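You operate a simulated robot arm through the tools that you are given. There is no shell and no other tool.

Carry out the task below with a simulated robot arm. There is one attempt and no reset: what you move stays moved.

TASK
Print ribs across the middle of the board's clay with the texture roller.
Fine: seat the texture board on its bed, lock the board cam, roll, stand the roller back and free the cam. Where these are worked on the way, their far stop is far enough and under half their travel is too little: board cam. What is to be rubbed or washed off counts as gone when no trace of it is left.
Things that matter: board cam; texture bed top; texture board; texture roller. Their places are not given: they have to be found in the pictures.

The check looks at the end state, three seconds after you hand in, the way a careful person would. Anything else that was tipped, shoved, dropped, spilled or broken makes it a failure.

THE ROBOT
A 6-joint arm with a two-finger parallel gripper, fixed in place. Base frame: the origin is at the foot of the arm, x ahead of it, y to its left, z up; the work surface is at about z = 0.8. Readings come in m, degrees, newtons and seconds.
With the tool pointing down near the work surface it reaches from about 0.34 to 0.76 m from the base axis. Its first joint turns from -66.0 to 66.0 degrees. Payload 2.45 kg.
The TCP is the grasp point between the finger pads, 0.024 m short of the fingertips. In the tool frame z runs along the fingers and y along their closing line. Largest opening 0.068 m; finger width 0.017, thickness 0.01; the body of the gripper, 0.04 by 0.07 m, starts 0.041 m behind the TCP.
Orientation is that of the tool frame in the base frame, as [roll, pitch, yaw] about the fixed x, y, z axes, in that order (R = Rz(yaw) Ry(pitch) Rx(roll)). With the fingers straight down and closing along the base's y, the tool's x points along the base's -x, its y along +y and its z along -z.

THE INTERFACE
- The arm moves only by the tool send_rows. Its argument "series" is a list of rows, each a list of 3 entries, a list of its own where there are three numbers: the shift along the base's x, y, z in cm, then the turn, a rotation vector about the base's x, y, z in rad, then the closure, from 0 (fully open) to 1 (shut). In form: [[[dx, dy, dz], [rx, ry, rz], gripper], ...]. A call has 1 to 20 rows; each row shifts and turns the commanded pose from where the row before left it. Each row takes 0.2 s and may step no farther than 0.05 m and 8.6 degrees from the row before; otherwise, or with a gripper value out of range, the whole call is refused. Where a pose cannot be reached the arm comes as near as it can. A force on the tool above 90 N (or 10 N above the force at the start of the call, whichever is more), or a blocked arm, ends the call early, and 0.2 s more pass. The fingers move at their own pace (about 0.108 m/s each) and stop on an object; they squeeze with about 42 N. The grip force told is the motor's: it shows also when the fingers shut on nothing. Time passes only in rows, and 0.2 s behind the last, so rows that do not move let the fingers close. It gives the time, the measured TCP pose, the force on the tool (base axes), the opening and the grip force at its end, in the units of the frame above (readings bear some noise), with the torque about the TCP (base axes, N m) and any sound that the robot's microphone picked up.
- Cameras (640 x 400 px; columns grow to the right, rows downward): "scene" is fixed at [0.1823, 0.4379, 1.4578]; the picture's right is [-0.52, -0.86, 0.00], its down [-0.53, 0.32, -0.78] and it looks along [0.67, -0.41, -0.62] (base axes); focal length 342 px, centre (320, 200). "wrist" rides on the gripper at [0.084, 0.011, -0.075] in the tool frame; the picture's right is [-0.13, 0.99, 0.00], its down [-0.60, -0.08, -0.79] and it looks along [-0.79, -0.10, 0.61] (tool axes); focal length 251 px, centre (320, 200).
- get_image(camera): a new picture of that camera. It takes no simulated time.
- pixel_to_xyz(camera, pixels): for up to 12 pixels [column, row] of the newest picture of that camera ("zoom" is the newest enlarged one), the place [x, y, z] in the base frame of the surface seen there, good to about 0.002 m. It takes no simulated time.
- close_up(camera, box): a new picture of the part [left, top, right, bottom] of that camera's present view, enlarged. It takes no simulated time.
- sign_off(): hands the job in; it is judged then, once.

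Open the gripper and draw the arm clear of the work before you hand the job in, unless the task says otherwise.

The tools are called after "Request:" by a JSON object that holds its "api" and its "payload". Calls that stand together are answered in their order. send_rows: Moves the arm, as the interface text tells. Its arguments: {"type":"object","properties":{"series":{"type":"array"}},"required":["series"]} The other tools are called the same way: get_image (camera) takes a picture; pixel_to_xyz (camera, pixels) gives the place of the surface under pixels of a picture; close_up (camera, box) takes an enlarged picture of a part of a camera's view; sign_off () hands the job in.

At the start:

```text
clock: 0.0
position: [0.4343, 0.1238, 1.2491]
tcp_rot: [-179.9, 0.0, 180.0]
ft_force: [-0.2, -0.2, 0.1]
torque: [0.0, 0.01, 0.04]
gripper_width: 0.0678
finger_force: 0.1
```

scene: 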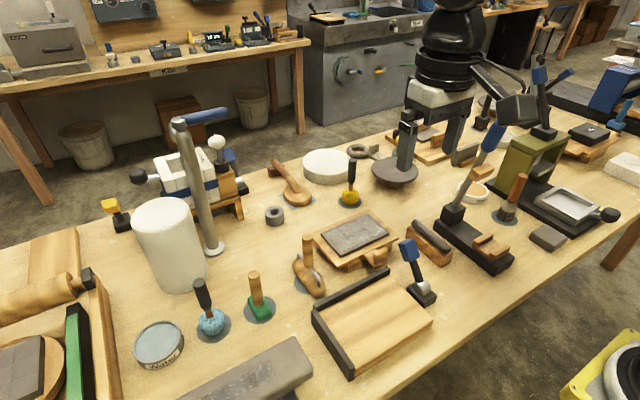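
wrist: 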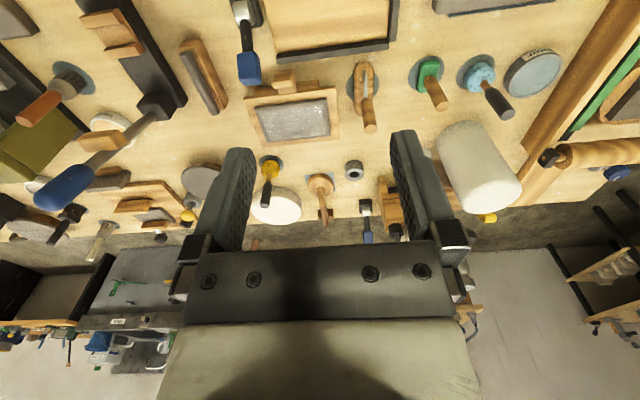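

The scene shows a clay-covered board near (353,238), a fenced bed near (370,320), a blue-handled lever near (415,270) and possible rollers near (308,272) and (430,242). I'll zoom in to identify them.

Request:
{"api": "close_up", "payload": {"camera": "scene", "box": [270, 190, 470, 390]}}

Request:
{"api": "close_up", "payload": {"camera": "wrist", "box": [160, 0, 480, 200]}}

Request:
{"api": "close_up", "payload": {"camera": "scene", "box": [380, 120, 640, 290]}}

Request:
{"api": "close_up", "payload": {"camera": "scene", "box": [100, 110, 400, 320]}}

```text
2.00 times, centred on (370, 290) of scene
```

zoom: 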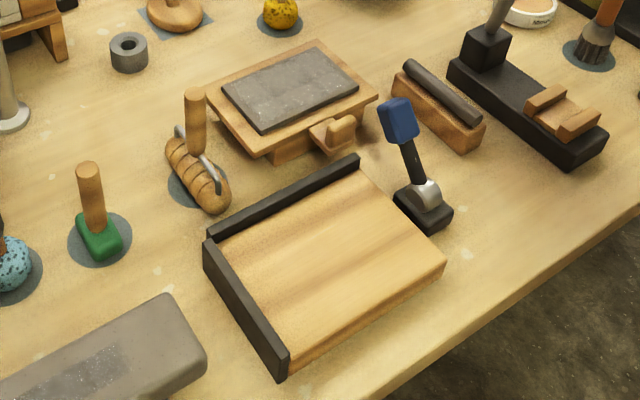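

```text
2.00 times, centred on (320, 100) of wrist
```

zoom: 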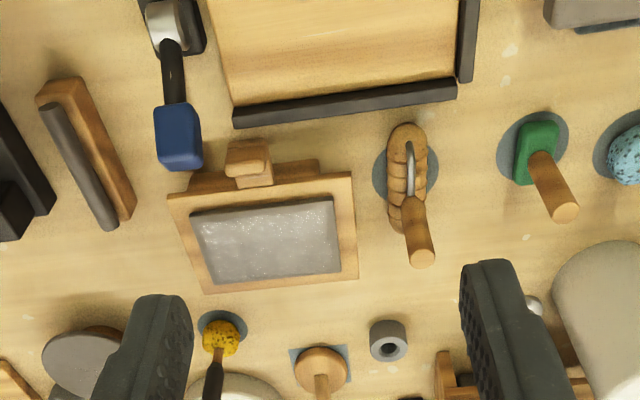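

```text
2.35 times, centred on (510, 205) of scene
```

zoom: 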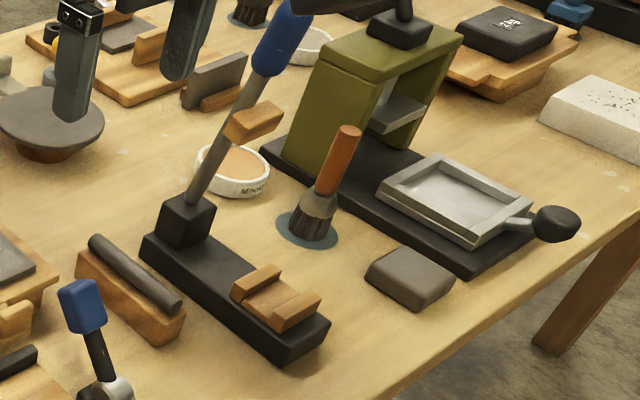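

```text
1.90 times, centred on (250, 215) of scene
```

zoom: 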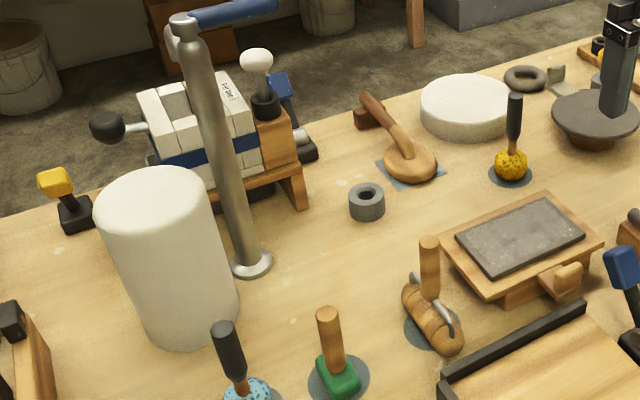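

The board sits on a stand with a grip tab at zoom (335,133), the ribbed roller has an upright handle at (197,125), the L-fenced bed is at (325,265), and the cam has a blue handle at (398,120). Next I measure them.

Request:
{"api": "close_up", "payload": {"camera": "scene", "box": [270, 190, 470, 390]}}

Request:
{"api": "pixel_to_xyz", "payload": {"camera": "zoom", "pixels": [[209, 90], [317, 42], [377, 97], [262, 155], [222, 90], [314, 52], [357, 82], [262, 130], [346, 122], [327, 128], [335, 142], [345, 148]]}}

Request:
{"api": "pixel_to_xyz", "payload": {"camera": "zoom", "pixels": [[216, 240], [361, 168], [443, 262], [290, 350], [356, 156], [210, 228], [208, 240], [282, 356], [330, 265], [230, 265], [290, 205], [400, 240]]}}

Request:
{"api": "pixel_to_xyz", "payload": {"camera": "zoom", "pixels": [[396, 104], [395, 130], [410, 160], [420, 185], [428, 188], [410, 205], [435, 222], [449, 210], [398, 192], [384, 108], [412, 105], [402, 140]]}}

Request:
{"api": "pixel_to_xyz", "payload": {"camera": "zoom", "pixels": [[196, 92], [197, 120], [197, 150], [178, 150], [195, 180], [216, 200], [180, 132], [220, 185], [175, 185], [205, 158], [170, 180], [210, 212]]}}

```text
2.00 times, centred on (370, 290) of scene
```

zoom: 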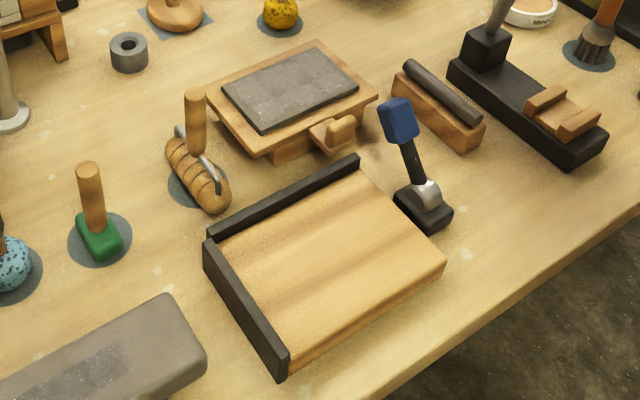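

```text
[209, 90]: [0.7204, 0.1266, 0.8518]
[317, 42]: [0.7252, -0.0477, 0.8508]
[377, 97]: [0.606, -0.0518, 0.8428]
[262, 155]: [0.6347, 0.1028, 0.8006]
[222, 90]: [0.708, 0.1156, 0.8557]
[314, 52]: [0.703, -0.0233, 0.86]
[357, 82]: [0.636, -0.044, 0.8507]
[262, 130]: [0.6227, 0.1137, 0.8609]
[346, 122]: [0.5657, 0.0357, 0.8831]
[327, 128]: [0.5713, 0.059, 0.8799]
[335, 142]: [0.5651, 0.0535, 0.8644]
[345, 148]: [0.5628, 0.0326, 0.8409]
```

```text
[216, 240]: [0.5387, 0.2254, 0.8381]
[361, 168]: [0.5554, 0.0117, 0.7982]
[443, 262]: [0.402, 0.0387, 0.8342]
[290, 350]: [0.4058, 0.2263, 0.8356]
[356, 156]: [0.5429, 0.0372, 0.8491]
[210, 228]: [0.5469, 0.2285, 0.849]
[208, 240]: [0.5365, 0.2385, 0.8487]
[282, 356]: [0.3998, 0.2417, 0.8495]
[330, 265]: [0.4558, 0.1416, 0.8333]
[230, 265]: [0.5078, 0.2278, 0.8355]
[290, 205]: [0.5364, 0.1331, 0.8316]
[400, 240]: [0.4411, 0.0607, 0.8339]
```

```text
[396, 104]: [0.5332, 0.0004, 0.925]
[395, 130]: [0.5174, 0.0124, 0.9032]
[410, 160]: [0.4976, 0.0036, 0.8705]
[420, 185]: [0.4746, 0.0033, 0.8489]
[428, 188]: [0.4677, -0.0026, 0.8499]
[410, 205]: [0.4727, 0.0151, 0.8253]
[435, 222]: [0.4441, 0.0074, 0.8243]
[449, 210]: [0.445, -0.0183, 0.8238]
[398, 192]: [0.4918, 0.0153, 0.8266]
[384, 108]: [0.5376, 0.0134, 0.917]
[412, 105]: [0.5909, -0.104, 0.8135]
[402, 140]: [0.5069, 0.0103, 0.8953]
```

```text
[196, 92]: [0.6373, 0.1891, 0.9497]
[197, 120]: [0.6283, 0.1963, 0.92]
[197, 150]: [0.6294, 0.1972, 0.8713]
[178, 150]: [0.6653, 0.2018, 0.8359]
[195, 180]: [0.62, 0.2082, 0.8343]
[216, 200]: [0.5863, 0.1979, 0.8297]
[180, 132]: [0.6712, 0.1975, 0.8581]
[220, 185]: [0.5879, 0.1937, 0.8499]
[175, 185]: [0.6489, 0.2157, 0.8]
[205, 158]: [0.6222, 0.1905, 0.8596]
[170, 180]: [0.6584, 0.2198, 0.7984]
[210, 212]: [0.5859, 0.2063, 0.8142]
```

Bed top is z≈0.834 with the far fence at x≈0.54 and left fence at y≈0.227; the cam is at about (0.465,0). I zoom further on the cam, the board tab and the roller.

Request:
{"api": "close_up", "payload": {"camera": "scene", "box": [385, 230, 445, 312]}}

Request:
{"api": "close_up", "payload": {"camera": "scene", "box": [340, 230, 400, 280]}}

Request:
{"api": "close_up", "payload": {"camera": "scene", "box": [280, 225, 350, 305]}}

Request:
{"api": "close_up", "payload": {"camera": "wrist", "box": [220, 0, 400, 150]}}

```text
4.88 times, centred on (415, 271) of scene
```

zoom: 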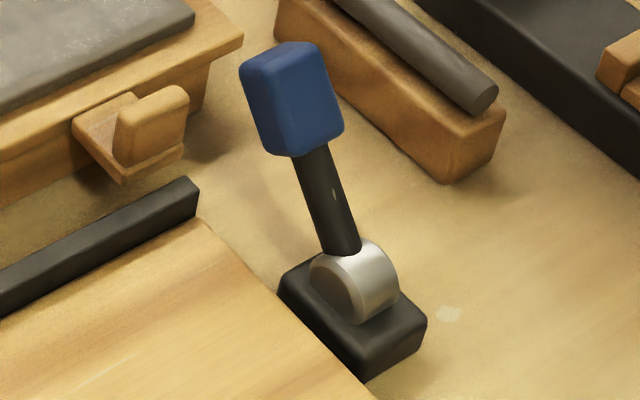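

```text
8.00 times, centred on (370, 255) of scene
```

zoom: 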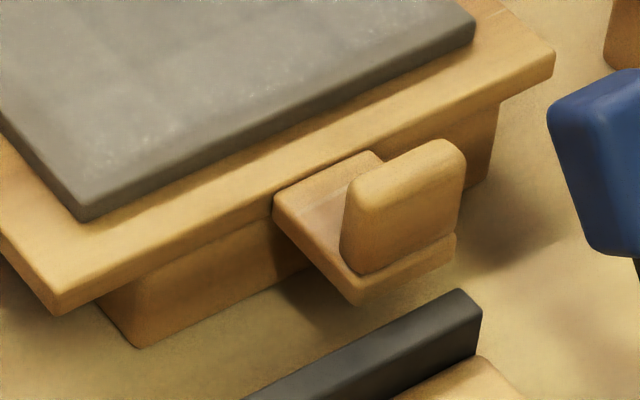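

```text
5.00 times, centred on (315, 265) of scene
```

zoom: 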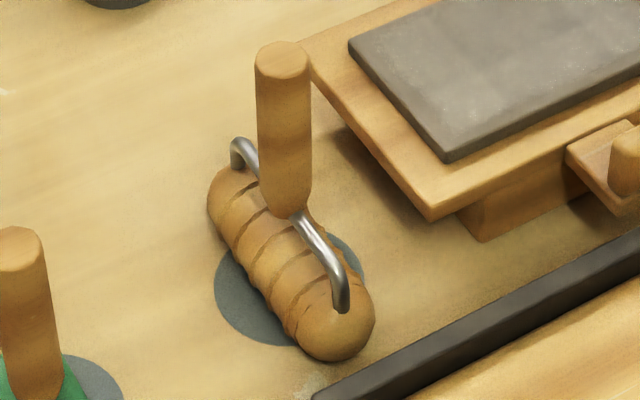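

```text
2.67 times, centred on (310, 75) of wrist
```

zoom: 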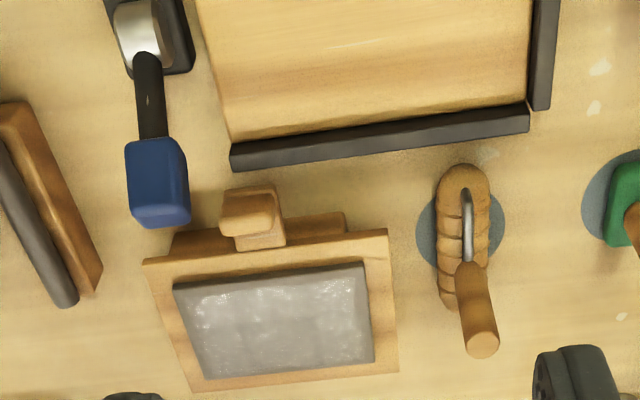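

The tab is an upright plate on a ledge in front of the board, the roller's barrel lies along x with a vertical handle, and the cam hub has its axis along y with its lever leaning to +x. I measure the tab plate and roller in detail.

Request:
{"api": "close_up", "payload": {"camera": "scene", "box": [340, 230, 400, 280]}}

Request:
{"api": "pixel_to_xyz", "payload": {"camera": "zoom", "pixels": [[360, 185], [440, 148], [460, 165], [352, 260], [450, 225], [380, 190], [310, 200], [360, 160], [345, 250], [400, 220], [275, 195], [375, 155]]}}

Request:
{"api": "pixel_to_xyz", "payload": {"camera": "zoom", "pixels": [[60, 295], [545, 60], [80, 210], [470, 30], [250, 180], [200, 300], [480, 130], [355, 295], [320, 240], [420, 165], [130, 250], [460, 240]]}}

Request:
{"api": "close_up", "payload": {"camera": "scene", "box": [280, 225, 350, 305]}}

Request:
{"api": "pixel_to_xyz", "payload": {"camera": "zoom", "pixels": [[283, 60], [283, 45], [283, 75], [283, 120], [285, 190], [262, 120], [306, 120], [240, 145], [318, 240], [342, 300], [225, 185], [340, 345]]}}

Request:
{"api": "pixel_to_xyz", "payload": {"camera": "zoom", "pixels": [[220, 210], [260, 245], [280, 270], [300, 320], [240, 330], [225, 270], [355, 265], [290, 340], [350, 330], [270, 220], [245, 175], [300, 240]]}}

```text
8.00 times, centred on (370, 255) of scene
```

zoom: 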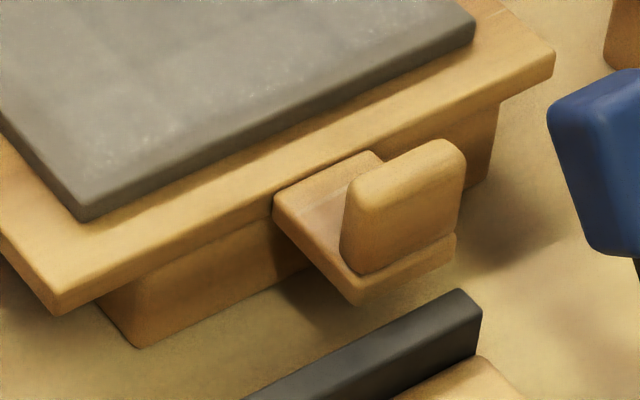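

```text
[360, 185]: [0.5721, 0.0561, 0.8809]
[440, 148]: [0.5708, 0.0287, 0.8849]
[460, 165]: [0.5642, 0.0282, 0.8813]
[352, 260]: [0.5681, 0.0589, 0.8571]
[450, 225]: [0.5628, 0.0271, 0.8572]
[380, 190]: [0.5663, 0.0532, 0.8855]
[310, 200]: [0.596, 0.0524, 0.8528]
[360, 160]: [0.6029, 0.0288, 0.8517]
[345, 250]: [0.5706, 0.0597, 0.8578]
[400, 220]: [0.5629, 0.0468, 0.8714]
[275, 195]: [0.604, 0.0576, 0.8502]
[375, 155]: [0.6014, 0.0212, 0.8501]
```

```text
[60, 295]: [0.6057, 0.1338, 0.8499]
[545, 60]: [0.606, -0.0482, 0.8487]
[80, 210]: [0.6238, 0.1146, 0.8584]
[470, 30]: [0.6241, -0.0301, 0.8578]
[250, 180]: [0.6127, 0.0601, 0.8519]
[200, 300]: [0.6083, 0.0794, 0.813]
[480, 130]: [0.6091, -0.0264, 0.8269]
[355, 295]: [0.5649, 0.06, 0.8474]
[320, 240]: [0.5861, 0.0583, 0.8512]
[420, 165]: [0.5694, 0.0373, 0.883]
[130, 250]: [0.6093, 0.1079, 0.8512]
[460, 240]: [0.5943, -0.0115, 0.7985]
```

```text
5.00 times, centred on (315, 265) of scene
```

zoom: 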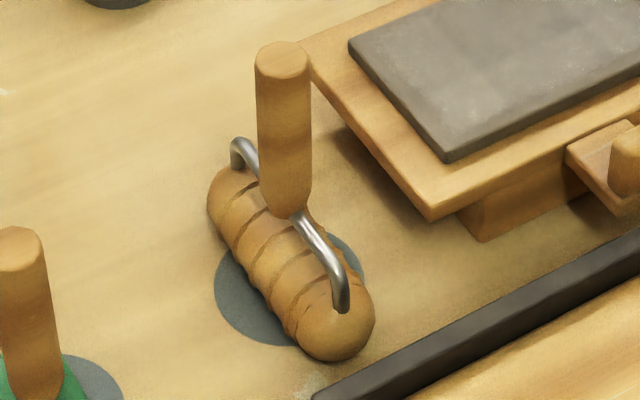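

```text
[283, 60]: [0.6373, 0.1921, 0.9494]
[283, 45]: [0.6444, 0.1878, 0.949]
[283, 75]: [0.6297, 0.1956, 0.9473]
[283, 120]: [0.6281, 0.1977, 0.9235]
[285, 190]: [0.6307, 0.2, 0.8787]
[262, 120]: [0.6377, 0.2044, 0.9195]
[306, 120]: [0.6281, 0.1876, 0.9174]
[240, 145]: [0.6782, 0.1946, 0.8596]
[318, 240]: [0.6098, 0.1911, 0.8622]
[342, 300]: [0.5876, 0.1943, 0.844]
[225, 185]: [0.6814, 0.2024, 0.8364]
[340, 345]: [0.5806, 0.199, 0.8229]
```

```text
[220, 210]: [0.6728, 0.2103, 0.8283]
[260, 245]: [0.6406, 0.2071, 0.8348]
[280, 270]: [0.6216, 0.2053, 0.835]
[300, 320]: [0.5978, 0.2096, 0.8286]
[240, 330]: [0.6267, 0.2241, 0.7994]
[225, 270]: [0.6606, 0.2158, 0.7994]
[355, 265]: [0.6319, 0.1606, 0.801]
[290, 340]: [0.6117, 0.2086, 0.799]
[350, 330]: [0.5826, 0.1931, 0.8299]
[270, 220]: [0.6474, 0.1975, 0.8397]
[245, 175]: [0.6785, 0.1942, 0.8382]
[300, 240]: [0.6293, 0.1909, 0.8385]
```

Tab plate spans x≈0.563–0.576, y≈0.027–0.059, top z≈0.885, with a gap of about 0.03 to the board edge (x≈0.605). Now I measure the bed and fences precisely.

Request:
{"api": "close_up", "payload": {"camera": "scene", "box": [305, 260, 385, 310]}}

Request:
{"api": "pixel_to_xyz", "payload": {"camera": "zoom", "pixels": [[80, 345], [100, 370], [300, 240], [310, 262], [500, 130], [510, 150], [60, 370], [85, 385], [585, 60], [600, 90], [130, 330], [65, 385]]}}

Request:
{"api": "close_up", "payload": {"camera": "scene", "box": [305, 300, 445, 385]}}

Request:
{"api": "pixel_to_xyz", "payload": {"camera": "zoom", "pixels": [[60, 90], [90, 140], [150, 235], [195, 300], [40, 90], [100, 200], [180, 320], [210, 290], [250, 325], [590, 100], [580, 75], [400, 200]]}}

```text
8.00 times, centred on (345, 285) of scene
```

zoom: 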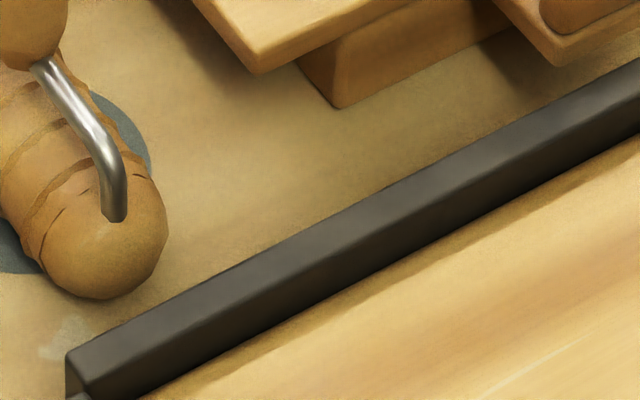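

```text
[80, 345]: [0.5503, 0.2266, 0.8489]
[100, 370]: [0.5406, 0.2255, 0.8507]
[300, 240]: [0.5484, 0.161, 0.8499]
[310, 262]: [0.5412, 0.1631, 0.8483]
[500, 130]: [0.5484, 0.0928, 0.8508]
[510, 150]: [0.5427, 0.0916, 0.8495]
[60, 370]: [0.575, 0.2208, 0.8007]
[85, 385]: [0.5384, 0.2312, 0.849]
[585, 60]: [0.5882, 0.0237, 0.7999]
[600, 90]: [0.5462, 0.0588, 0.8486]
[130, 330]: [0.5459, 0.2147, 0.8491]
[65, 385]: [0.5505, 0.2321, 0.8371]
```

```text
4.57 times, centred on (375, 342) of scene
```

zoom: 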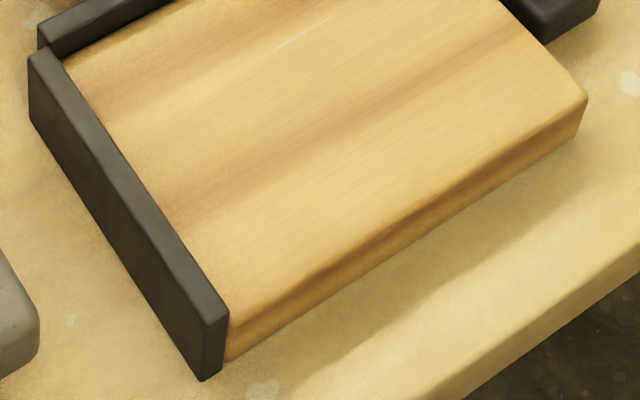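

```text
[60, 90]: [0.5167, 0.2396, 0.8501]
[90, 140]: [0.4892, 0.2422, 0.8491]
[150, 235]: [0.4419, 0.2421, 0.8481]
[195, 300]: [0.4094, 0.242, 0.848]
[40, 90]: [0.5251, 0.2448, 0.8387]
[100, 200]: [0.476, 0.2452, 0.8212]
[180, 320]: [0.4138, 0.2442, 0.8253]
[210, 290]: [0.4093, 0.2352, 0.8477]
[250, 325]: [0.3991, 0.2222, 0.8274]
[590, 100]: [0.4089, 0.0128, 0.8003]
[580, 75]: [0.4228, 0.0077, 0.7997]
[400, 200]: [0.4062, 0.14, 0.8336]
```

Fence inner faces are x≈0.540 and y≈0.232. I measure the board's edges and clay more exactly.

Request:
{"api": "close_up", "payload": {"camera": "scene", "box": [305, 205, 405, 275]}}

Request:
{"api": "pixel_to_xyz", "payload": {"camera": "zoom", "pixels": [[58, 190], [75, 225], [110, 290], [150, 345], [400, 47], [300, 80], [200, 125], [420, 50], [460, 85], [520, 145], [540, 160], [350, 250]]}}

Request:
{"api": "pixel_to_xyz", "payload": {"camera": "zoom", "pixels": [[95, 185], [170, 290], [385, 80], [480, 150], [280, 180], [100, 195], [140, 255], [240, 120], [330, 220], [62, 180], [55, 195], [410, 40]]}}

```text
5.71 times, centred on (355, 240) of scene
```

zoom: 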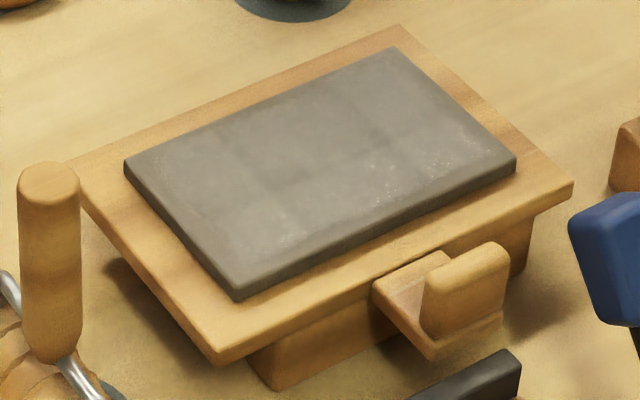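

```text
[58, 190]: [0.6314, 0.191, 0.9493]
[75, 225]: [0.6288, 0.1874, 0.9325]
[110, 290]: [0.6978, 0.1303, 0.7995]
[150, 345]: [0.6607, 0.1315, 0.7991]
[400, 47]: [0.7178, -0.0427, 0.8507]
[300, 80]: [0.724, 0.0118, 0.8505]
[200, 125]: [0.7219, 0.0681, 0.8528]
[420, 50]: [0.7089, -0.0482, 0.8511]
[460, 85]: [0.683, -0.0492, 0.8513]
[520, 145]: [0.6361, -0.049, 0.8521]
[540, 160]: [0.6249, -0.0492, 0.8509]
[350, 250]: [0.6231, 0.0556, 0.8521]
```

```text
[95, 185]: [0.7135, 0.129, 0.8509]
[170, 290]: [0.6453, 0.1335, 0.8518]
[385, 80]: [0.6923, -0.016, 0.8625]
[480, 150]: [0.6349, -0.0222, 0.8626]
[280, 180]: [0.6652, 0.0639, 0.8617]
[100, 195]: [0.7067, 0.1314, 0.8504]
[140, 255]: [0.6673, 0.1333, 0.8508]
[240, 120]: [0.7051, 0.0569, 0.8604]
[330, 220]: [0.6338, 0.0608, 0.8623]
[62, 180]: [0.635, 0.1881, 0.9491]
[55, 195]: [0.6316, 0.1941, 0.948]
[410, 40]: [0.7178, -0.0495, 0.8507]
```

Board spans x 0.605–0.727, y −0.051–0.135, so seating it needs a shift of about (−0.188, +0.096). I rotate the gripper to close along x and move above the tab at about (0.569, 0.046).

Request:
{"api": "send_rows", "payload": {"series": [[[1.1, -0.65, -1], [0, 0, -0.1309], 0], [[1.1, -0.65, -1], [0, 0, -0.1309], 0], [[1.1, -0.65, -1], [0, 0, -0.1309], 0], [[1.1, -0.65, -1], [0, 0, -0.1309], 0], [[1.1, -0.65, -1], [0, 0, -0.1309], 0], [[1.1, -0.65, -1], [0, 0, -0.1309], 0], [[1.1, -0.65, -1], [0, 0, -0.1309], 0.2], [[1.1, -0.65, -1], [0, 0, -0.1309], 0.4], [[1.1, -0.65, -1], [0, 0, -0.1309], 0.4], [[1.1, -0.65, -1], [0, 0, -0.1309], 0.4], [[1.1, -0.65, -1], [0, 0, -0.1309], 0.4], [[1.37, -0.63, -1], [0, 0, -0.1309], 0.4], [[0, 0, -3], [0, 0, 0], 0.4], [[0, 0, -3], [0, 0, 0], 0.4], [[0, 0, -3], [0, 0, 0], 0.4], [[0, 0, -2], [0, 0, 0], 0.4]]}}

Request:
{"api": "get_image", "payload": {"camera": "scene"}}

Request:
{"api": "get_image", "payload": {"camera": "wrist"}}

```text
clock: 3.4
position: [0.5674, 0.0471, 1.0186]
tcp_rot: [-180.0, 0.0, 90.1]
ft_force: [-1.0, 0.6, -0.4]
torque: [0.0, -0.02, 0.02]
gripper_width: 0.0408
finger_force: 0.1
```

```text
taken
```

scene: 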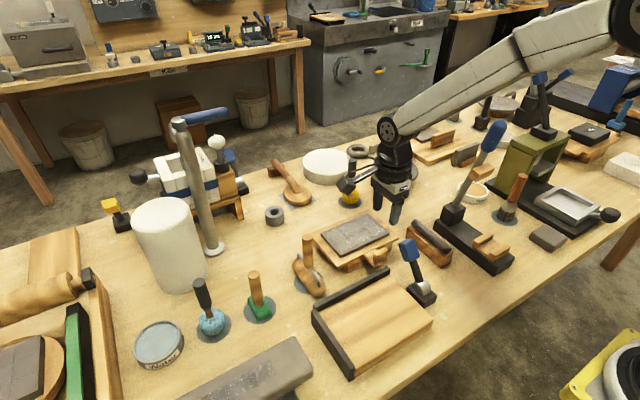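

```text
taken
```

wrist: 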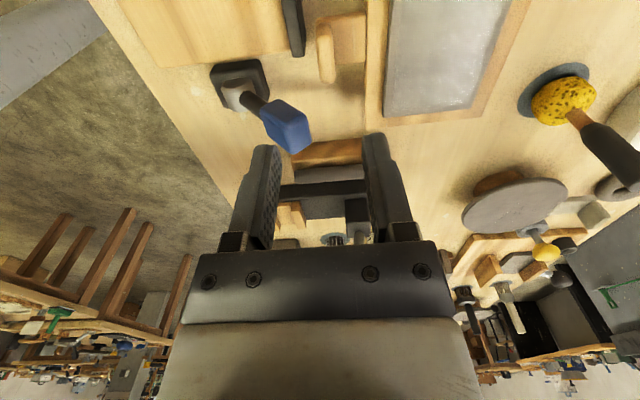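

The wrist view shows the tab plate at about (327,50). I measure it and the lever head from here.

Request:
{"api": "close_up", "payload": {"camera": "wrist", "box": [200, 0, 400, 125]}}

Request:
{"api": "pixel_to_xyz", "payload": {"camera": "zoom", "pixels": [[400, 80], [385, 80], [415, 80], [425, 100], [395, 120], [400, 160], [400, 240], [425, 240], [450, 150], [500, 150], [530, 150], [570, 370]]}}

Request:
{"api": "pixel_to_xyz", "payload": {"camera": "wrist", "pixels": [[290, 130], [275, 110], [300, 120], [290, 145], [250, 98], [235, 95], [238, 70], [268, 80], [325, 30], [322, 50], [330, 75], [345, 50]]}}

```text
3.20 times, centred on (300, 62) of wrist
```

zoom: 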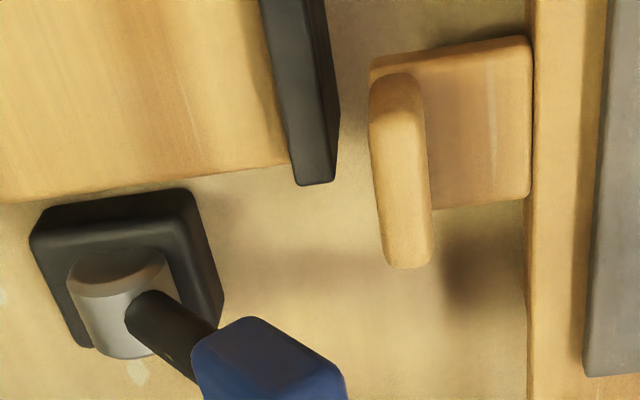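

```text
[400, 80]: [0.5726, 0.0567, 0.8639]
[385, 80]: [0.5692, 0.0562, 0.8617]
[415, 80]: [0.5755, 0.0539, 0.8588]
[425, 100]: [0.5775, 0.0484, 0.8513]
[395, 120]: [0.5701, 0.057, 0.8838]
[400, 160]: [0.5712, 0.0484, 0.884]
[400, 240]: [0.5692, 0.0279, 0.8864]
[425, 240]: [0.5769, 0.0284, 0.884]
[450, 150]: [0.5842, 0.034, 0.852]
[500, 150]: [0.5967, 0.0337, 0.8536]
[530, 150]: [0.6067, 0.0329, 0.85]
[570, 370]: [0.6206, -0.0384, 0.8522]
```

```text
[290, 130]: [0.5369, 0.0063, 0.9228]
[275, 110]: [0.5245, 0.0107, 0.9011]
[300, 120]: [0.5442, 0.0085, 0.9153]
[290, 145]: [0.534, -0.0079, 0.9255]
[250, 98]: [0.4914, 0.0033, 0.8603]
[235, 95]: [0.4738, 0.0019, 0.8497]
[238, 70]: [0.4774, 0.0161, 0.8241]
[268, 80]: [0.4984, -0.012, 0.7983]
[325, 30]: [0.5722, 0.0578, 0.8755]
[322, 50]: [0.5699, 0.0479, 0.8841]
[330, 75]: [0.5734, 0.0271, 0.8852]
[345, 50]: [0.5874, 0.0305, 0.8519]
```

The plate is centred at x≈0.570, y≈0.0425, top z≈0.885. I lower the fingers around it, stopping with fingertips just above the ledge (z≈0.852).

Request:
{"api": "send_rows", "payload": {"series": [[[0.26, -0.3, -2], [0, 0, 0], 0.4], [[0, 0, -2.5], [0, 0, 0], 0.4], [[0, 0, -2.5], [0, 0, 0], 0.4], [[0, 0, -2], [0, 0, 0], 0.4], [[0, 0, -1.5], [0, 0, 0], 0.4], [[0, 0, -1], [0, 0, 0], 0.4], [[0, 0, -1], [0, 0, 0], 0.4], [[0, 0, -0.6], [0, 0, 0], 0.4], [[0, 0, -0.4], [0, 0, 0], 0.4], [[0, 0, 0], [0, 0, 0], 0.4]]}}

Request:
{"api": "close_up", "payload": {"camera": "scene", "box": [330, 190, 450, 290]}}

Request:
{"api": "get_image", "payload": {"camera": "wrist"}}

```text
clock: 5.6
position: [0.5708, 0.0437, 0.8835]
tcp_rot: [179.9, -0.1, 90.0]
ft_force: [0.2, -0.4, -0.6]
torque: [-0.02, -0.01, 0.0]
gripper_width: 0.041
finger_force: 0.2
```

```text
4.00 times, centred on (390, 240) of scene
```

zoom: 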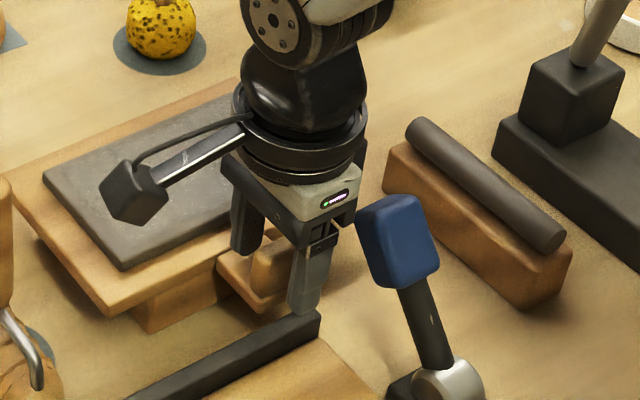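

```text
taken
```

wrist: 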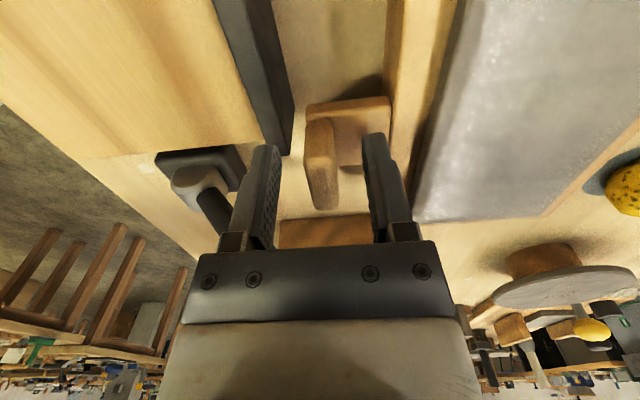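

The plate sits between the fingers with room on both sides. I lower 3 mm more and close on it.

Request:
{"api": "send_rows", "payload": {"series": [[[0, 0, -0.3], [0, 0, 0], 0.4], [[0, 0, 0], [0, 0, 0], 0.7], [[0, 0, 0], [0, 0, 0], 1], [[0, 0, 0], [0, 0, 0], 1], [[0, 0, 0], [0, 0, 0], 1]]}}

```text
clock: 6.8
position: [0.57, 0.0444, 0.8805]
tcp_rot: [-179.9, 0.0, 90.1]
ft_force: [0.9, -0.1, -0.9]
torque: [-0.01, -0.02, 0.03]
gripper_width: 0.0138
finger_force: 33.6
```

The fingers hold the 13.8 mm plate at 34 N. I lift 2 cm and check how the board hangs.

Request:
{"api": "send_rows", "payload": {"series": [[[0, 0, 0.5], [0, 0, 0], 1], [[0, 0, 0.7], [0, 0, 0], 1], [[0, 0, 0.8], [0, 0, 0], 1], [[0, 0, 0], [0, 0, 0], 1]]}}

Request:
{"api": "close_up", "payload": {"camera": "scene", "box": [300, 190, 440, 290]}}

Request:
{"api": "get_image", "payload": {"camera": "wrist"}}

```text
clock: 7.8
position: [0.5718, 0.0445, 0.9016]
tcp_rot: [179.9, 0.0, 90.0]
ft_force: [0.5, -0.7, 2.3]
torque: [-0.01, 0.14, 0.07]
gripper_width: 0.0134
finger_force: 32.9
```

```text
4.00 times, centred on (370, 240) of scene
```

zoom: 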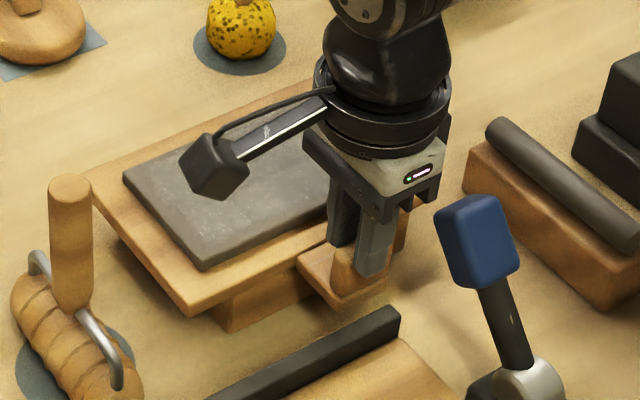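

```text
taken
```

wrist: 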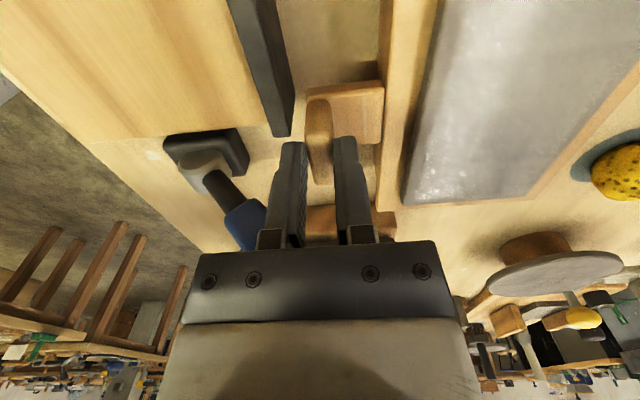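

Force rose to 2.3 N with 0.14 N·m torque, so the board seems lifted. I check the board's heights.

Request:
{"api": "pixel_to_xyz", "payload": {"camera": "zoom", "pixels": [[95, 170], [190, 300], [105, 185], [140, 165], [200, 255], [250, 110], [240, 225], [300, 245], [150, 130], [255, 275], [210, 98], [320, 275]]}}

```text
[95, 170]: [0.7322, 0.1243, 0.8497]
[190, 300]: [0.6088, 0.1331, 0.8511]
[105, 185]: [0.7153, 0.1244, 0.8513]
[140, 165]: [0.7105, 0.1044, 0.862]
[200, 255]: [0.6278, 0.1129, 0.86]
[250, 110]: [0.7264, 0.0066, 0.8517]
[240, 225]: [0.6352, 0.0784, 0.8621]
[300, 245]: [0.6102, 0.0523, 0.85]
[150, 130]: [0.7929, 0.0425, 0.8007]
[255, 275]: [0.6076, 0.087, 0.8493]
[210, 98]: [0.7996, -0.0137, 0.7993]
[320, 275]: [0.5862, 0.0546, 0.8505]
```

The board's heights are unchanged (z≈0.851), so the fingers slid up the plate instead of lifting it. I open, go back down slightly deeper, regrip, and then lift slowly while watching forces.

Request:
{"api": "send_rows", "payload": {"series": [[[0, 0, 0], [0, 0, 0], 0.4], [[0, 0, 0], [0, 0, 0], 0.4], [[0, 0, -1], [0, 0, 0], 0.4], [[0, 0, -1], [0, 0, 0], 0.4], [[0, 0, -0.3], [0, 0, 0], 0.4], [[0, 0, 0], [0, 0, 0], 0.4]]}}

Request:
{"api": "close_up", "payload": {"camera": "wrist", "box": [220, 60, 440, 260]}}

Request:
{"api": "pixel_to_xyz", "payload": {"camera": "wrist", "pixels": [[320, 130], [320, 160], [325, 200], [345, 140], [360, 140], [330, 120], [395, 60], [410, 30]]}}

```text
clock: 9.2
position: [0.5721, 0.0443, 0.877]
tcp_rot: [179.9, 0.0, 90.0]
ft_force: [-0.3, 0.0, 0.5]
torque: [-0.02, -0.03, -0.01]
gripper_width: 0.0406
finger_force: 0.1
```

```text
2.00 times, centred on (330, 160) of wrist
```

zoom: 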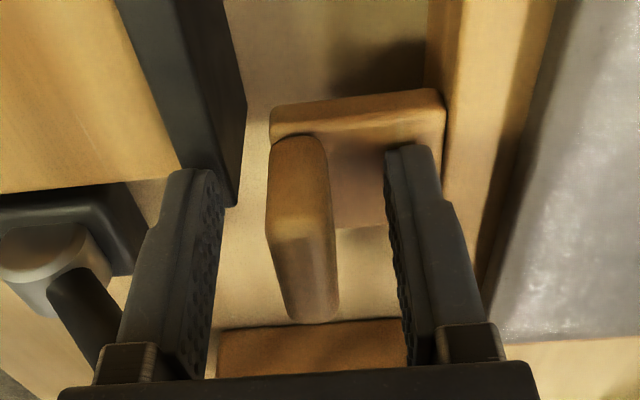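

```text
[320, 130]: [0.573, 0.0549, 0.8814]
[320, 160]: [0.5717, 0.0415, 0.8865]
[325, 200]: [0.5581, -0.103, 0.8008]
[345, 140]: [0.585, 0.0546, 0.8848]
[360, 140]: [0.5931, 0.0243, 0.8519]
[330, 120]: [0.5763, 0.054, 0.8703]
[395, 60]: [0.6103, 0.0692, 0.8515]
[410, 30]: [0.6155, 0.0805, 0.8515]
```

The plate is again centred between the fingers at z 0.877. I close fully, wait, and lift only 5 mm slowly.

Request:
{"api": "send_rows", "payload": {"series": [[[0, 0, 0], [0, 0, 0], 0.8], [[0, 0, 0], [0, 0, 0], 1], [[0, 0, 0], [0, 0, 0], 1], [[0, 0, 0], [0, 0, 0], 1], [[0, 0, 0], [0, 0, 0], 1]]}}

Request:
{"api": "send_rows", "payload": {"series": [[[0, 0, 0.1], [0, 0, 0], 1], [[0, 0, 0.1], [0, 0, 0], 1], [[0, 0, 0.1], [0, 0, 0], 1]]}}

Request:
{"api": "send_rows", "payload": {"series": [[[0, 0, 0.1], [0, 0, 0], 1], [[0, 0, 0.1], [0, 0, 0], 1], [[0, 0, 0.1], [0, 0, 0], 1]]}}

Request:
{"api": "close_up", "payload": {"camera": "scene", "box": [300, 190, 440, 290]}}

Request:
{"api": "pixel_to_xyz", "payload": {"camera": "zoom", "pixels": [[95, 173], [190, 300], [105, 185], [140, 165], [200, 255], [250, 110], [240, 225], [300, 245], [255, 275], [320, 275]]}}

```text
clock: 10.4
position: [0.5722, 0.0451, 0.877]
tcp_rot: [-180.0, 0.0, 90.0]
ft_force: [2.4, 0.0, 0.3]
torque: [0.04, 0.02, 0.04]
gripper_width: 0.014
finger_force: 33.6
```

```text
clock: 11.2
position: [0.5707, 0.0431, 0.8804]
tcp_rot: [-179.9, -0.1, 90.0]
ft_force: [-0.4, 0.1, -4.6]
torque: [0.02, 0.38, -0.04]
gripper_width: 0.014
finger_force: 33.3
```

```text
clock: 12.0
position: [0.5711, 0.044, 0.8834]
tcp_rot: [180.0, 0.0, 90.0]
ft_force: [-0.3, 0.1, -4.0]
torque: [0.05, 0.4, 0.01]
gripper_width: 0.0139
finger_force: 34.0
```

```text
4.00 times, centred on (370, 240) of scene
```

zoom: 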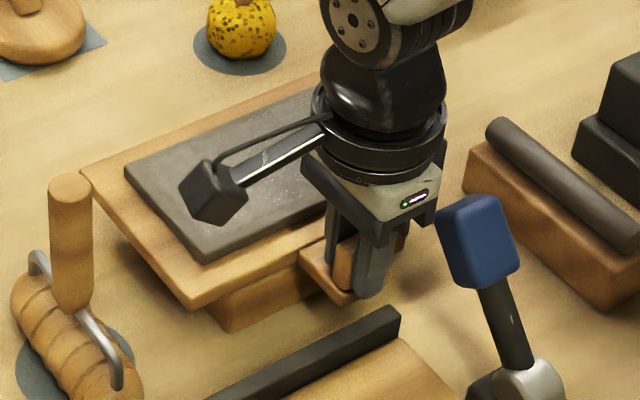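

```text
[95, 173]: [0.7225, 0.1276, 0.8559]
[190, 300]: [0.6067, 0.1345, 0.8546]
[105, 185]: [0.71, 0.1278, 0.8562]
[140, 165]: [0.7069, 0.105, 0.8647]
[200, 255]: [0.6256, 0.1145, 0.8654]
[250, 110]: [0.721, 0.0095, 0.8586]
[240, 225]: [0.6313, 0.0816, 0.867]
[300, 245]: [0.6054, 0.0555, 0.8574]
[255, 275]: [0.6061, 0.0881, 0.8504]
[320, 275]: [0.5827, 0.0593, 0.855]
```

Now the board has risen level with the tool (top z≈0.857), carrying 4 N and 0.4 N·m. I keep lifting slowly, 2–3 mm a row.

Request:
{"api": "send_rows", "payload": {"series": [[[0, 0, 0.1], [0, 0, 0], 1], [[0, 0, 0.15], [0, 0, 0], 1], [[0, 0, 0.2], [0, 0, 0], 1], [[0, 0, 0.2], [0, 0, 0], 1], [[0, 0, 0.25], [0, 0, 0], 1], [[0, 0, 0.25], [0, 0, 0], 1], [[0, 0, 0.25], [0, 0, 0], 1], [[0, 0, 0.25], [0, 0, 0], 1], [[0, 0, 0.25], [0, 0, 0], 1], [[0, 0, 0.2], [0, 0, 0], 1], [[0, 0, 0.15], [0, 0, 0], 1], [[0, 0, 0.1], [0, 0, 0], 1]]}}

Request:
{"api": "close_up", "payload": {"camera": "scene", "box": [300, 170, 440, 290]}}

Request:
{"api": "close_up", "payload": {"camera": "wrist", "box": [220, 60, 440, 260]}}

```text
clock: 14.6
position: [0.571, 0.0433, 0.908]
tcp_rot: [179.9, 0.0, 90.0]
ft_force: [-0.2, 0.4, -4.1]
torque: [0.04, 0.36, 0.02]
gripper_width: 0.0136
finger_force: 33.5
```

```text
3.33 times, centred on (370, 230) of scene
```

zoom: 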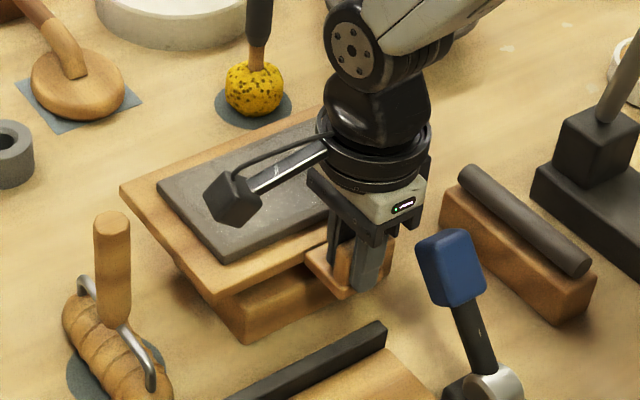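

```text
2.00 times, centred on (330, 160) of wrist
```

zoom: 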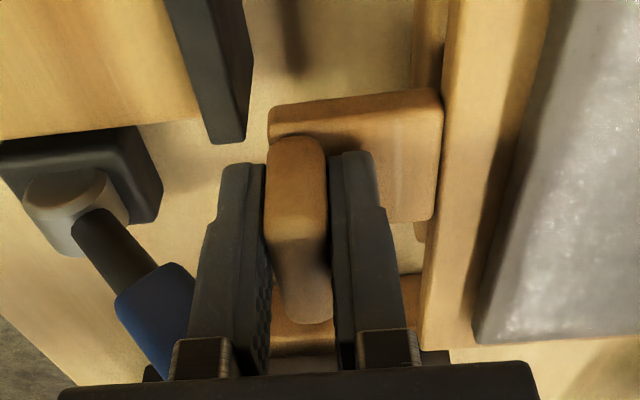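

The board is clear of its stand. I check for creep before going higher.

Request:
{"api": "pixel_to_xyz", "payload": {"camera": "zoom", "pixels": [[300, 160], [305, 240], [290, 300], [400, 150], [430, 150], [540, 200]]}}

Request:
{"api": "pixel_to_xyz", "payload": {"camera": "scene", "pixels": [[340, 226]]}}

Request:
{"api": "close_up", "payload": {"camera": "scene", "box": [300, 170, 440, 290]}}

Request:
{"api": "pixel_to_xyz", "payload": {"camera": "zoom", "pixels": [[125, 187], [210, 295], [165, 240], [160, 175], [175, 190], [225, 250], [290, 115], [300, 105], [280, 260], [180, 160]]}}

```text
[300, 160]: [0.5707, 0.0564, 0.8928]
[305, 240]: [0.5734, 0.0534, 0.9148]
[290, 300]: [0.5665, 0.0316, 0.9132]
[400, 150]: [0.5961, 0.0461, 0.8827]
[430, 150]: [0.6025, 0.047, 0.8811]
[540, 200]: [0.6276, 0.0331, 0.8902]
```

```text
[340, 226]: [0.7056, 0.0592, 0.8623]
```

```text
3.33 times, centred on (370, 230) of scene
```

zoom: 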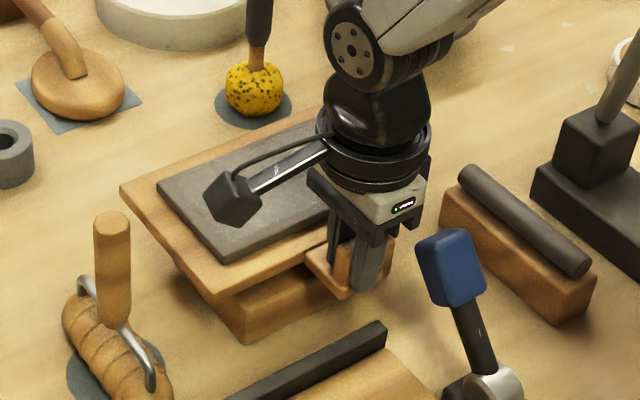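

```text
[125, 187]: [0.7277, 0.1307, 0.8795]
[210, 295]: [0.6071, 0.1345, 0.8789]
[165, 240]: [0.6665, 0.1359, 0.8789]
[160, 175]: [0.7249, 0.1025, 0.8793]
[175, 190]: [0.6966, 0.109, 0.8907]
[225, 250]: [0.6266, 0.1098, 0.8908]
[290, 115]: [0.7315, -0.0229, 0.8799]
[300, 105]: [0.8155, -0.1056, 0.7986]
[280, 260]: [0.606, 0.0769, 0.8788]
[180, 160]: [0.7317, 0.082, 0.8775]
```

Board is level at z≈0.879 with at most a couple of mm of creep. I continue up slowly another ~7 cm.

Request:
{"api": "send_rows", "payload": {"series": [[[0, 0, 0.15], [0, 0, 0], 1], [[0, 0, 0.25], [0, 0, 0], 1], [[0, 0, 0.35], [0, 0, 0], 1], [[0, 0, 0.4], [0, 0, 0], 1], [[0, 0, 0.4], [0, 0, 0], 1], [[0, 0, 0.4], [0, 0, 0], 1], [[0, 0, 0.4], [0, 0, 0], 1], [[0, 0, 0.4], [0, 0, 0], 1], [[0, 0, 0.4], [0, 0, 0], 1], [[0, 0, 0.4], [0, 0, 0], 1], [[0, 0, 0.4], [0, 0, 0], 1], [[0, 0, 0.4], [0, 0, 0], 1], [[0, 0, 0.4], [0, 0, 0], 1], [[0, 0, 0.4], [0, 0, 0], 1], [[0, 0, 0.4], [0, 0, 0], 1], [[0, 0, 0.4], [0, 0, 0], 1], [[0, 0, 0.4], [0, 0, 0], 1], [[0, 0, 0.4], [0, 0, 0], 1], [[0, 0, 0.3], [0, 0, 0], 1], [[0, 0, 0.15], [0, 0, 0], 1]]}}

Request:
{"api": "close_up", "payload": {"camera": "wrist", "box": [220, 60, 440, 260]}}

Request:
{"api": "get_image", "payload": {"camera": "scene"}}

Request:
{"api": "pixel_to_xyz", "payload": {"camera": "zoom", "pixels": [[400, 150], [430, 150], [540, 200], [310, 160], [290, 180], [560, 60]]}}

```text
clock: 18.8
position: [0.5718, 0.0429, 0.9791]
tcp_rot: [-180.0, 0.1, 90.0]
ft_force: [-0.5, -0.3, -4.4]
torque: [0.06, 0.38, 0.01]
gripper_width: 0.0133
finger_force: 33.4
```

```text
2.00 times, centred on (330, 160) of wrist
```

zoom: 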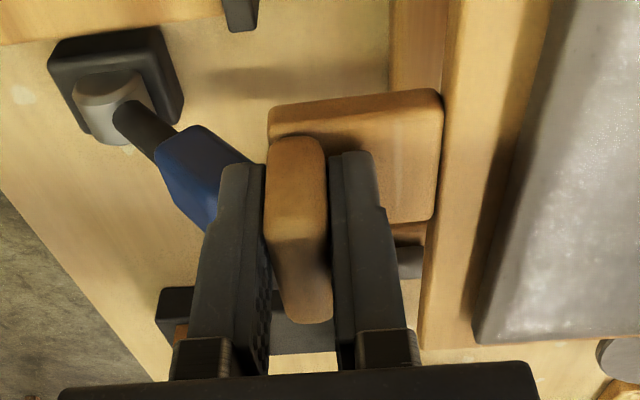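

```text
taken
```

scene: 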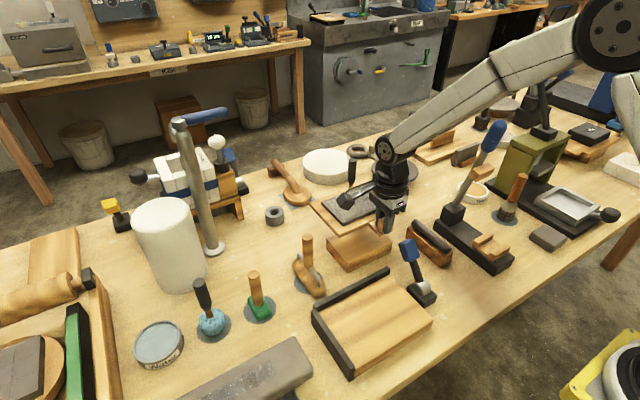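

```text
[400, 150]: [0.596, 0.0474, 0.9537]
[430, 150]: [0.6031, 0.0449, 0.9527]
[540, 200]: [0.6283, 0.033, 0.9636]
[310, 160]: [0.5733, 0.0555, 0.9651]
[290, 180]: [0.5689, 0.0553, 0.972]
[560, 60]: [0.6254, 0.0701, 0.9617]
```

The grip is firm with no further creep; board bottom is ≈0.94. I raise it 2 cm more, then carry it diagonally toward above the bed with gentle ramps.

Request:
{"api": "send_rows", "payload": {"series": [[[0, 0, 0.2], [0, 0, 0], 1], [[0, 0, 0.4], [0, 0, 0], 1], [[0, 0, 0.5], [0, 0, 0], 1], [[0, 0, 0.5], [0, 0, 0], 1], [[0, 0, 0.3], [0, 0, 0], 1], [[0, 0, 0.1], [0, 0, 0], 1], [[-0.3, 0.15, 0], [0, 0, 0], 1], [[-0.6, 0.3, 0], [0, 0, 0], 1], [[-0.9, 0.45, 0], [0, 0, 0], 1], [[-1, 0.5, 0], [0, 0, 0], 1], [[-1, 0.5, 0], [0, 0, 0], 1], [[-1, 0.5, 0], [0, 0, 0], 1], [[-1, 0.5, 0], [0, 0, 0], 1], [[-1, 0.5, 0], [0, 0, 0], 1], [[-1, 0.5, 0], [0, 0, 0], 1], [[-1, 0.5, 0], [0, 0, 0], 1], [[-1, 0.5, 0], [0, 0, 0], 1], [[-0.8, 0.4, 0], [0, 0, 0], 1], [[-0.5, 0.25, 0], [0, 0, 0], 1], [[-0.2, 0.1, 0], [0, 0, 0], 1]]}}

Request:
{"api": "get_image", "payload": {"camera": "scene"}}

Request:
{"api": "close_up", "payload": {"camera": "wrist", "box": [220, 60, 440, 260]}}

```text
clock: 23.0
position: [0.4586, 0.1005, 0.9995]
tcp_rot: [-179.9, 0.0, 89.9]
ft_force: [0.0, 0.7, -4.3]
torque: [0.04, 0.4, 0.02]
gripper_width: 0.0139
finger_force: 33.7
```

```text
taken
```

scene: 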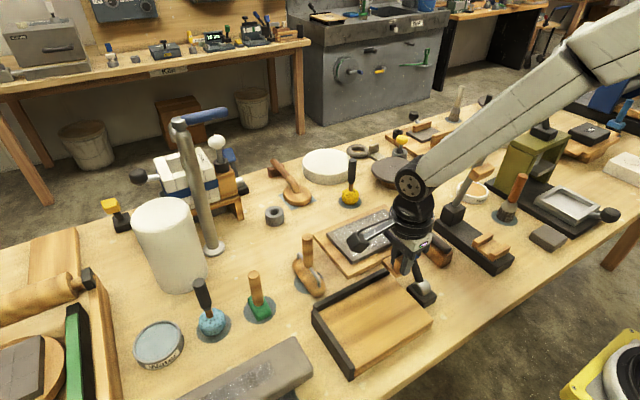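

```text
2.00 times, centred on (330, 160) of wrist
```

zoom: 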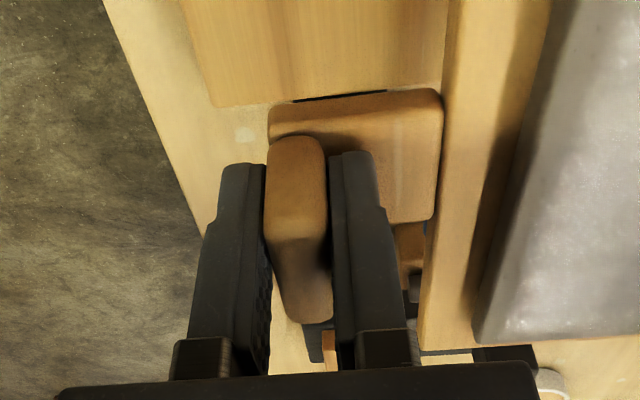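

The board is held steady. I carry it the remaining −7.6 cm in x and +3.8 cm in y.

Request:
{"api": "send_rows", "payload": {"series": [[[-0.3, 0.15, 0], [0, 0, 0], 1], [[-0.6, 0.3, 0], [0, 0, 0], 1], [[-0.9, 0.45, 0], [0, 0, 0], 1], [[-1, 0.5, 0], [0, 0, 0], 1], [[-1, 0.5, 0], [0, 0, 0], 1], [[-1, 0.5, 0], [0, 0, 0], 1], [[-1, 0.5, 0], [0, 0, 0], 1], [[-0.8, 0.4, 0], [0, 0, 0], 1], [[-0.6, 0.3, 0], [0, 0, 0], 1], [[-0.3, 0.15, 0], [0, 0, 0], 1], [[-0.1, 0.05, 0], [0, 0, 0], 1], [[0, 0, 0], [0, 0, 0], 1]]}}

Request:
{"api": "get_image", "payload": {"camera": "scene"}}

Request:
{"api": "close_up", "payload": {"camera": "scene", "box": [300, 220, 460, 380]}}

```text
clock: 25.6
position: [0.3825, 0.1384, 1.0002]
tcp_rot: [180.0, -0.1, 90.0]
ft_force: [-0.6, 0.6, -3.7]
torque: [0.04, 0.39, 0.06]
gripper_width: 0.0136
finger_force: 33.7
```

```text
taken
```

scene: 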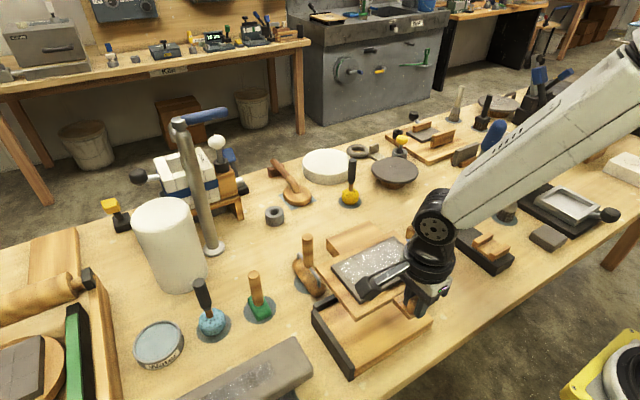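

```text
2.50 times, centred on (380, 300) of scene
```

zoom: 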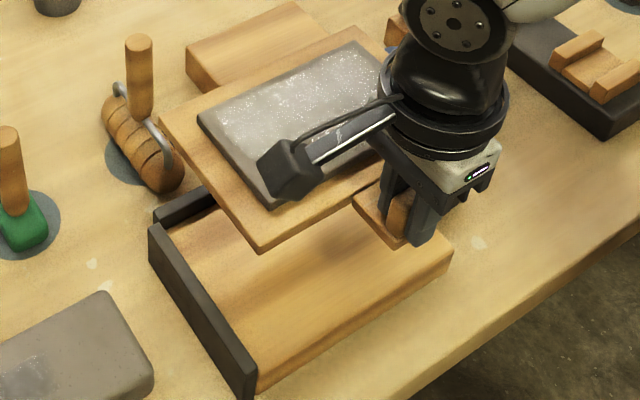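

The board is above the bed. I measure its edges to fix the final lateral offset.

Request:
{"api": "pixel_to_xyz", "payload": {"camera": "zoom", "pixels": [[165, 120], [190, 155], [220, 195], [245, 230], [259, 245], [355, 33], [300, 55], [230, 85], [180, 110], [290, 235], [320, 215], [345, 200]]}}

Request:
{"api": "pixel_to_xyz", "payload": {"camera": "zoom", "pixels": [[175, 112], [280, 62], [340, 37], [175, 225], [200, 270], [230, 330], [165, 232], [210, 205], [195, 215], [160, 215]]}}

```text
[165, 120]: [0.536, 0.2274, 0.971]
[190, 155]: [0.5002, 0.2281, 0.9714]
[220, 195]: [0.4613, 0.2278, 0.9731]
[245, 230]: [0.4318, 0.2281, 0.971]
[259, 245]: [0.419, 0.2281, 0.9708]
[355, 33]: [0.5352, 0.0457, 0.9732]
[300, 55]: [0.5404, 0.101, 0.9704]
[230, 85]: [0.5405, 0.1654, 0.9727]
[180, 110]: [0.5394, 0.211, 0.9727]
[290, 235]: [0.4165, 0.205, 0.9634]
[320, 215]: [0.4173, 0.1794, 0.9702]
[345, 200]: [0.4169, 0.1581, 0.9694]
```

```text
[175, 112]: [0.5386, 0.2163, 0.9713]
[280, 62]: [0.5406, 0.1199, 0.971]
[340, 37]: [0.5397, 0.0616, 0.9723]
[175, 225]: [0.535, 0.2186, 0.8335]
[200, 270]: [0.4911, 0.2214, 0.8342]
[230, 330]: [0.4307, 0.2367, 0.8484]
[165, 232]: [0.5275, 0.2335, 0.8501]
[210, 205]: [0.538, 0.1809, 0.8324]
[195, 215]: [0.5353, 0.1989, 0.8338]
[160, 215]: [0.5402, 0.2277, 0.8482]
```

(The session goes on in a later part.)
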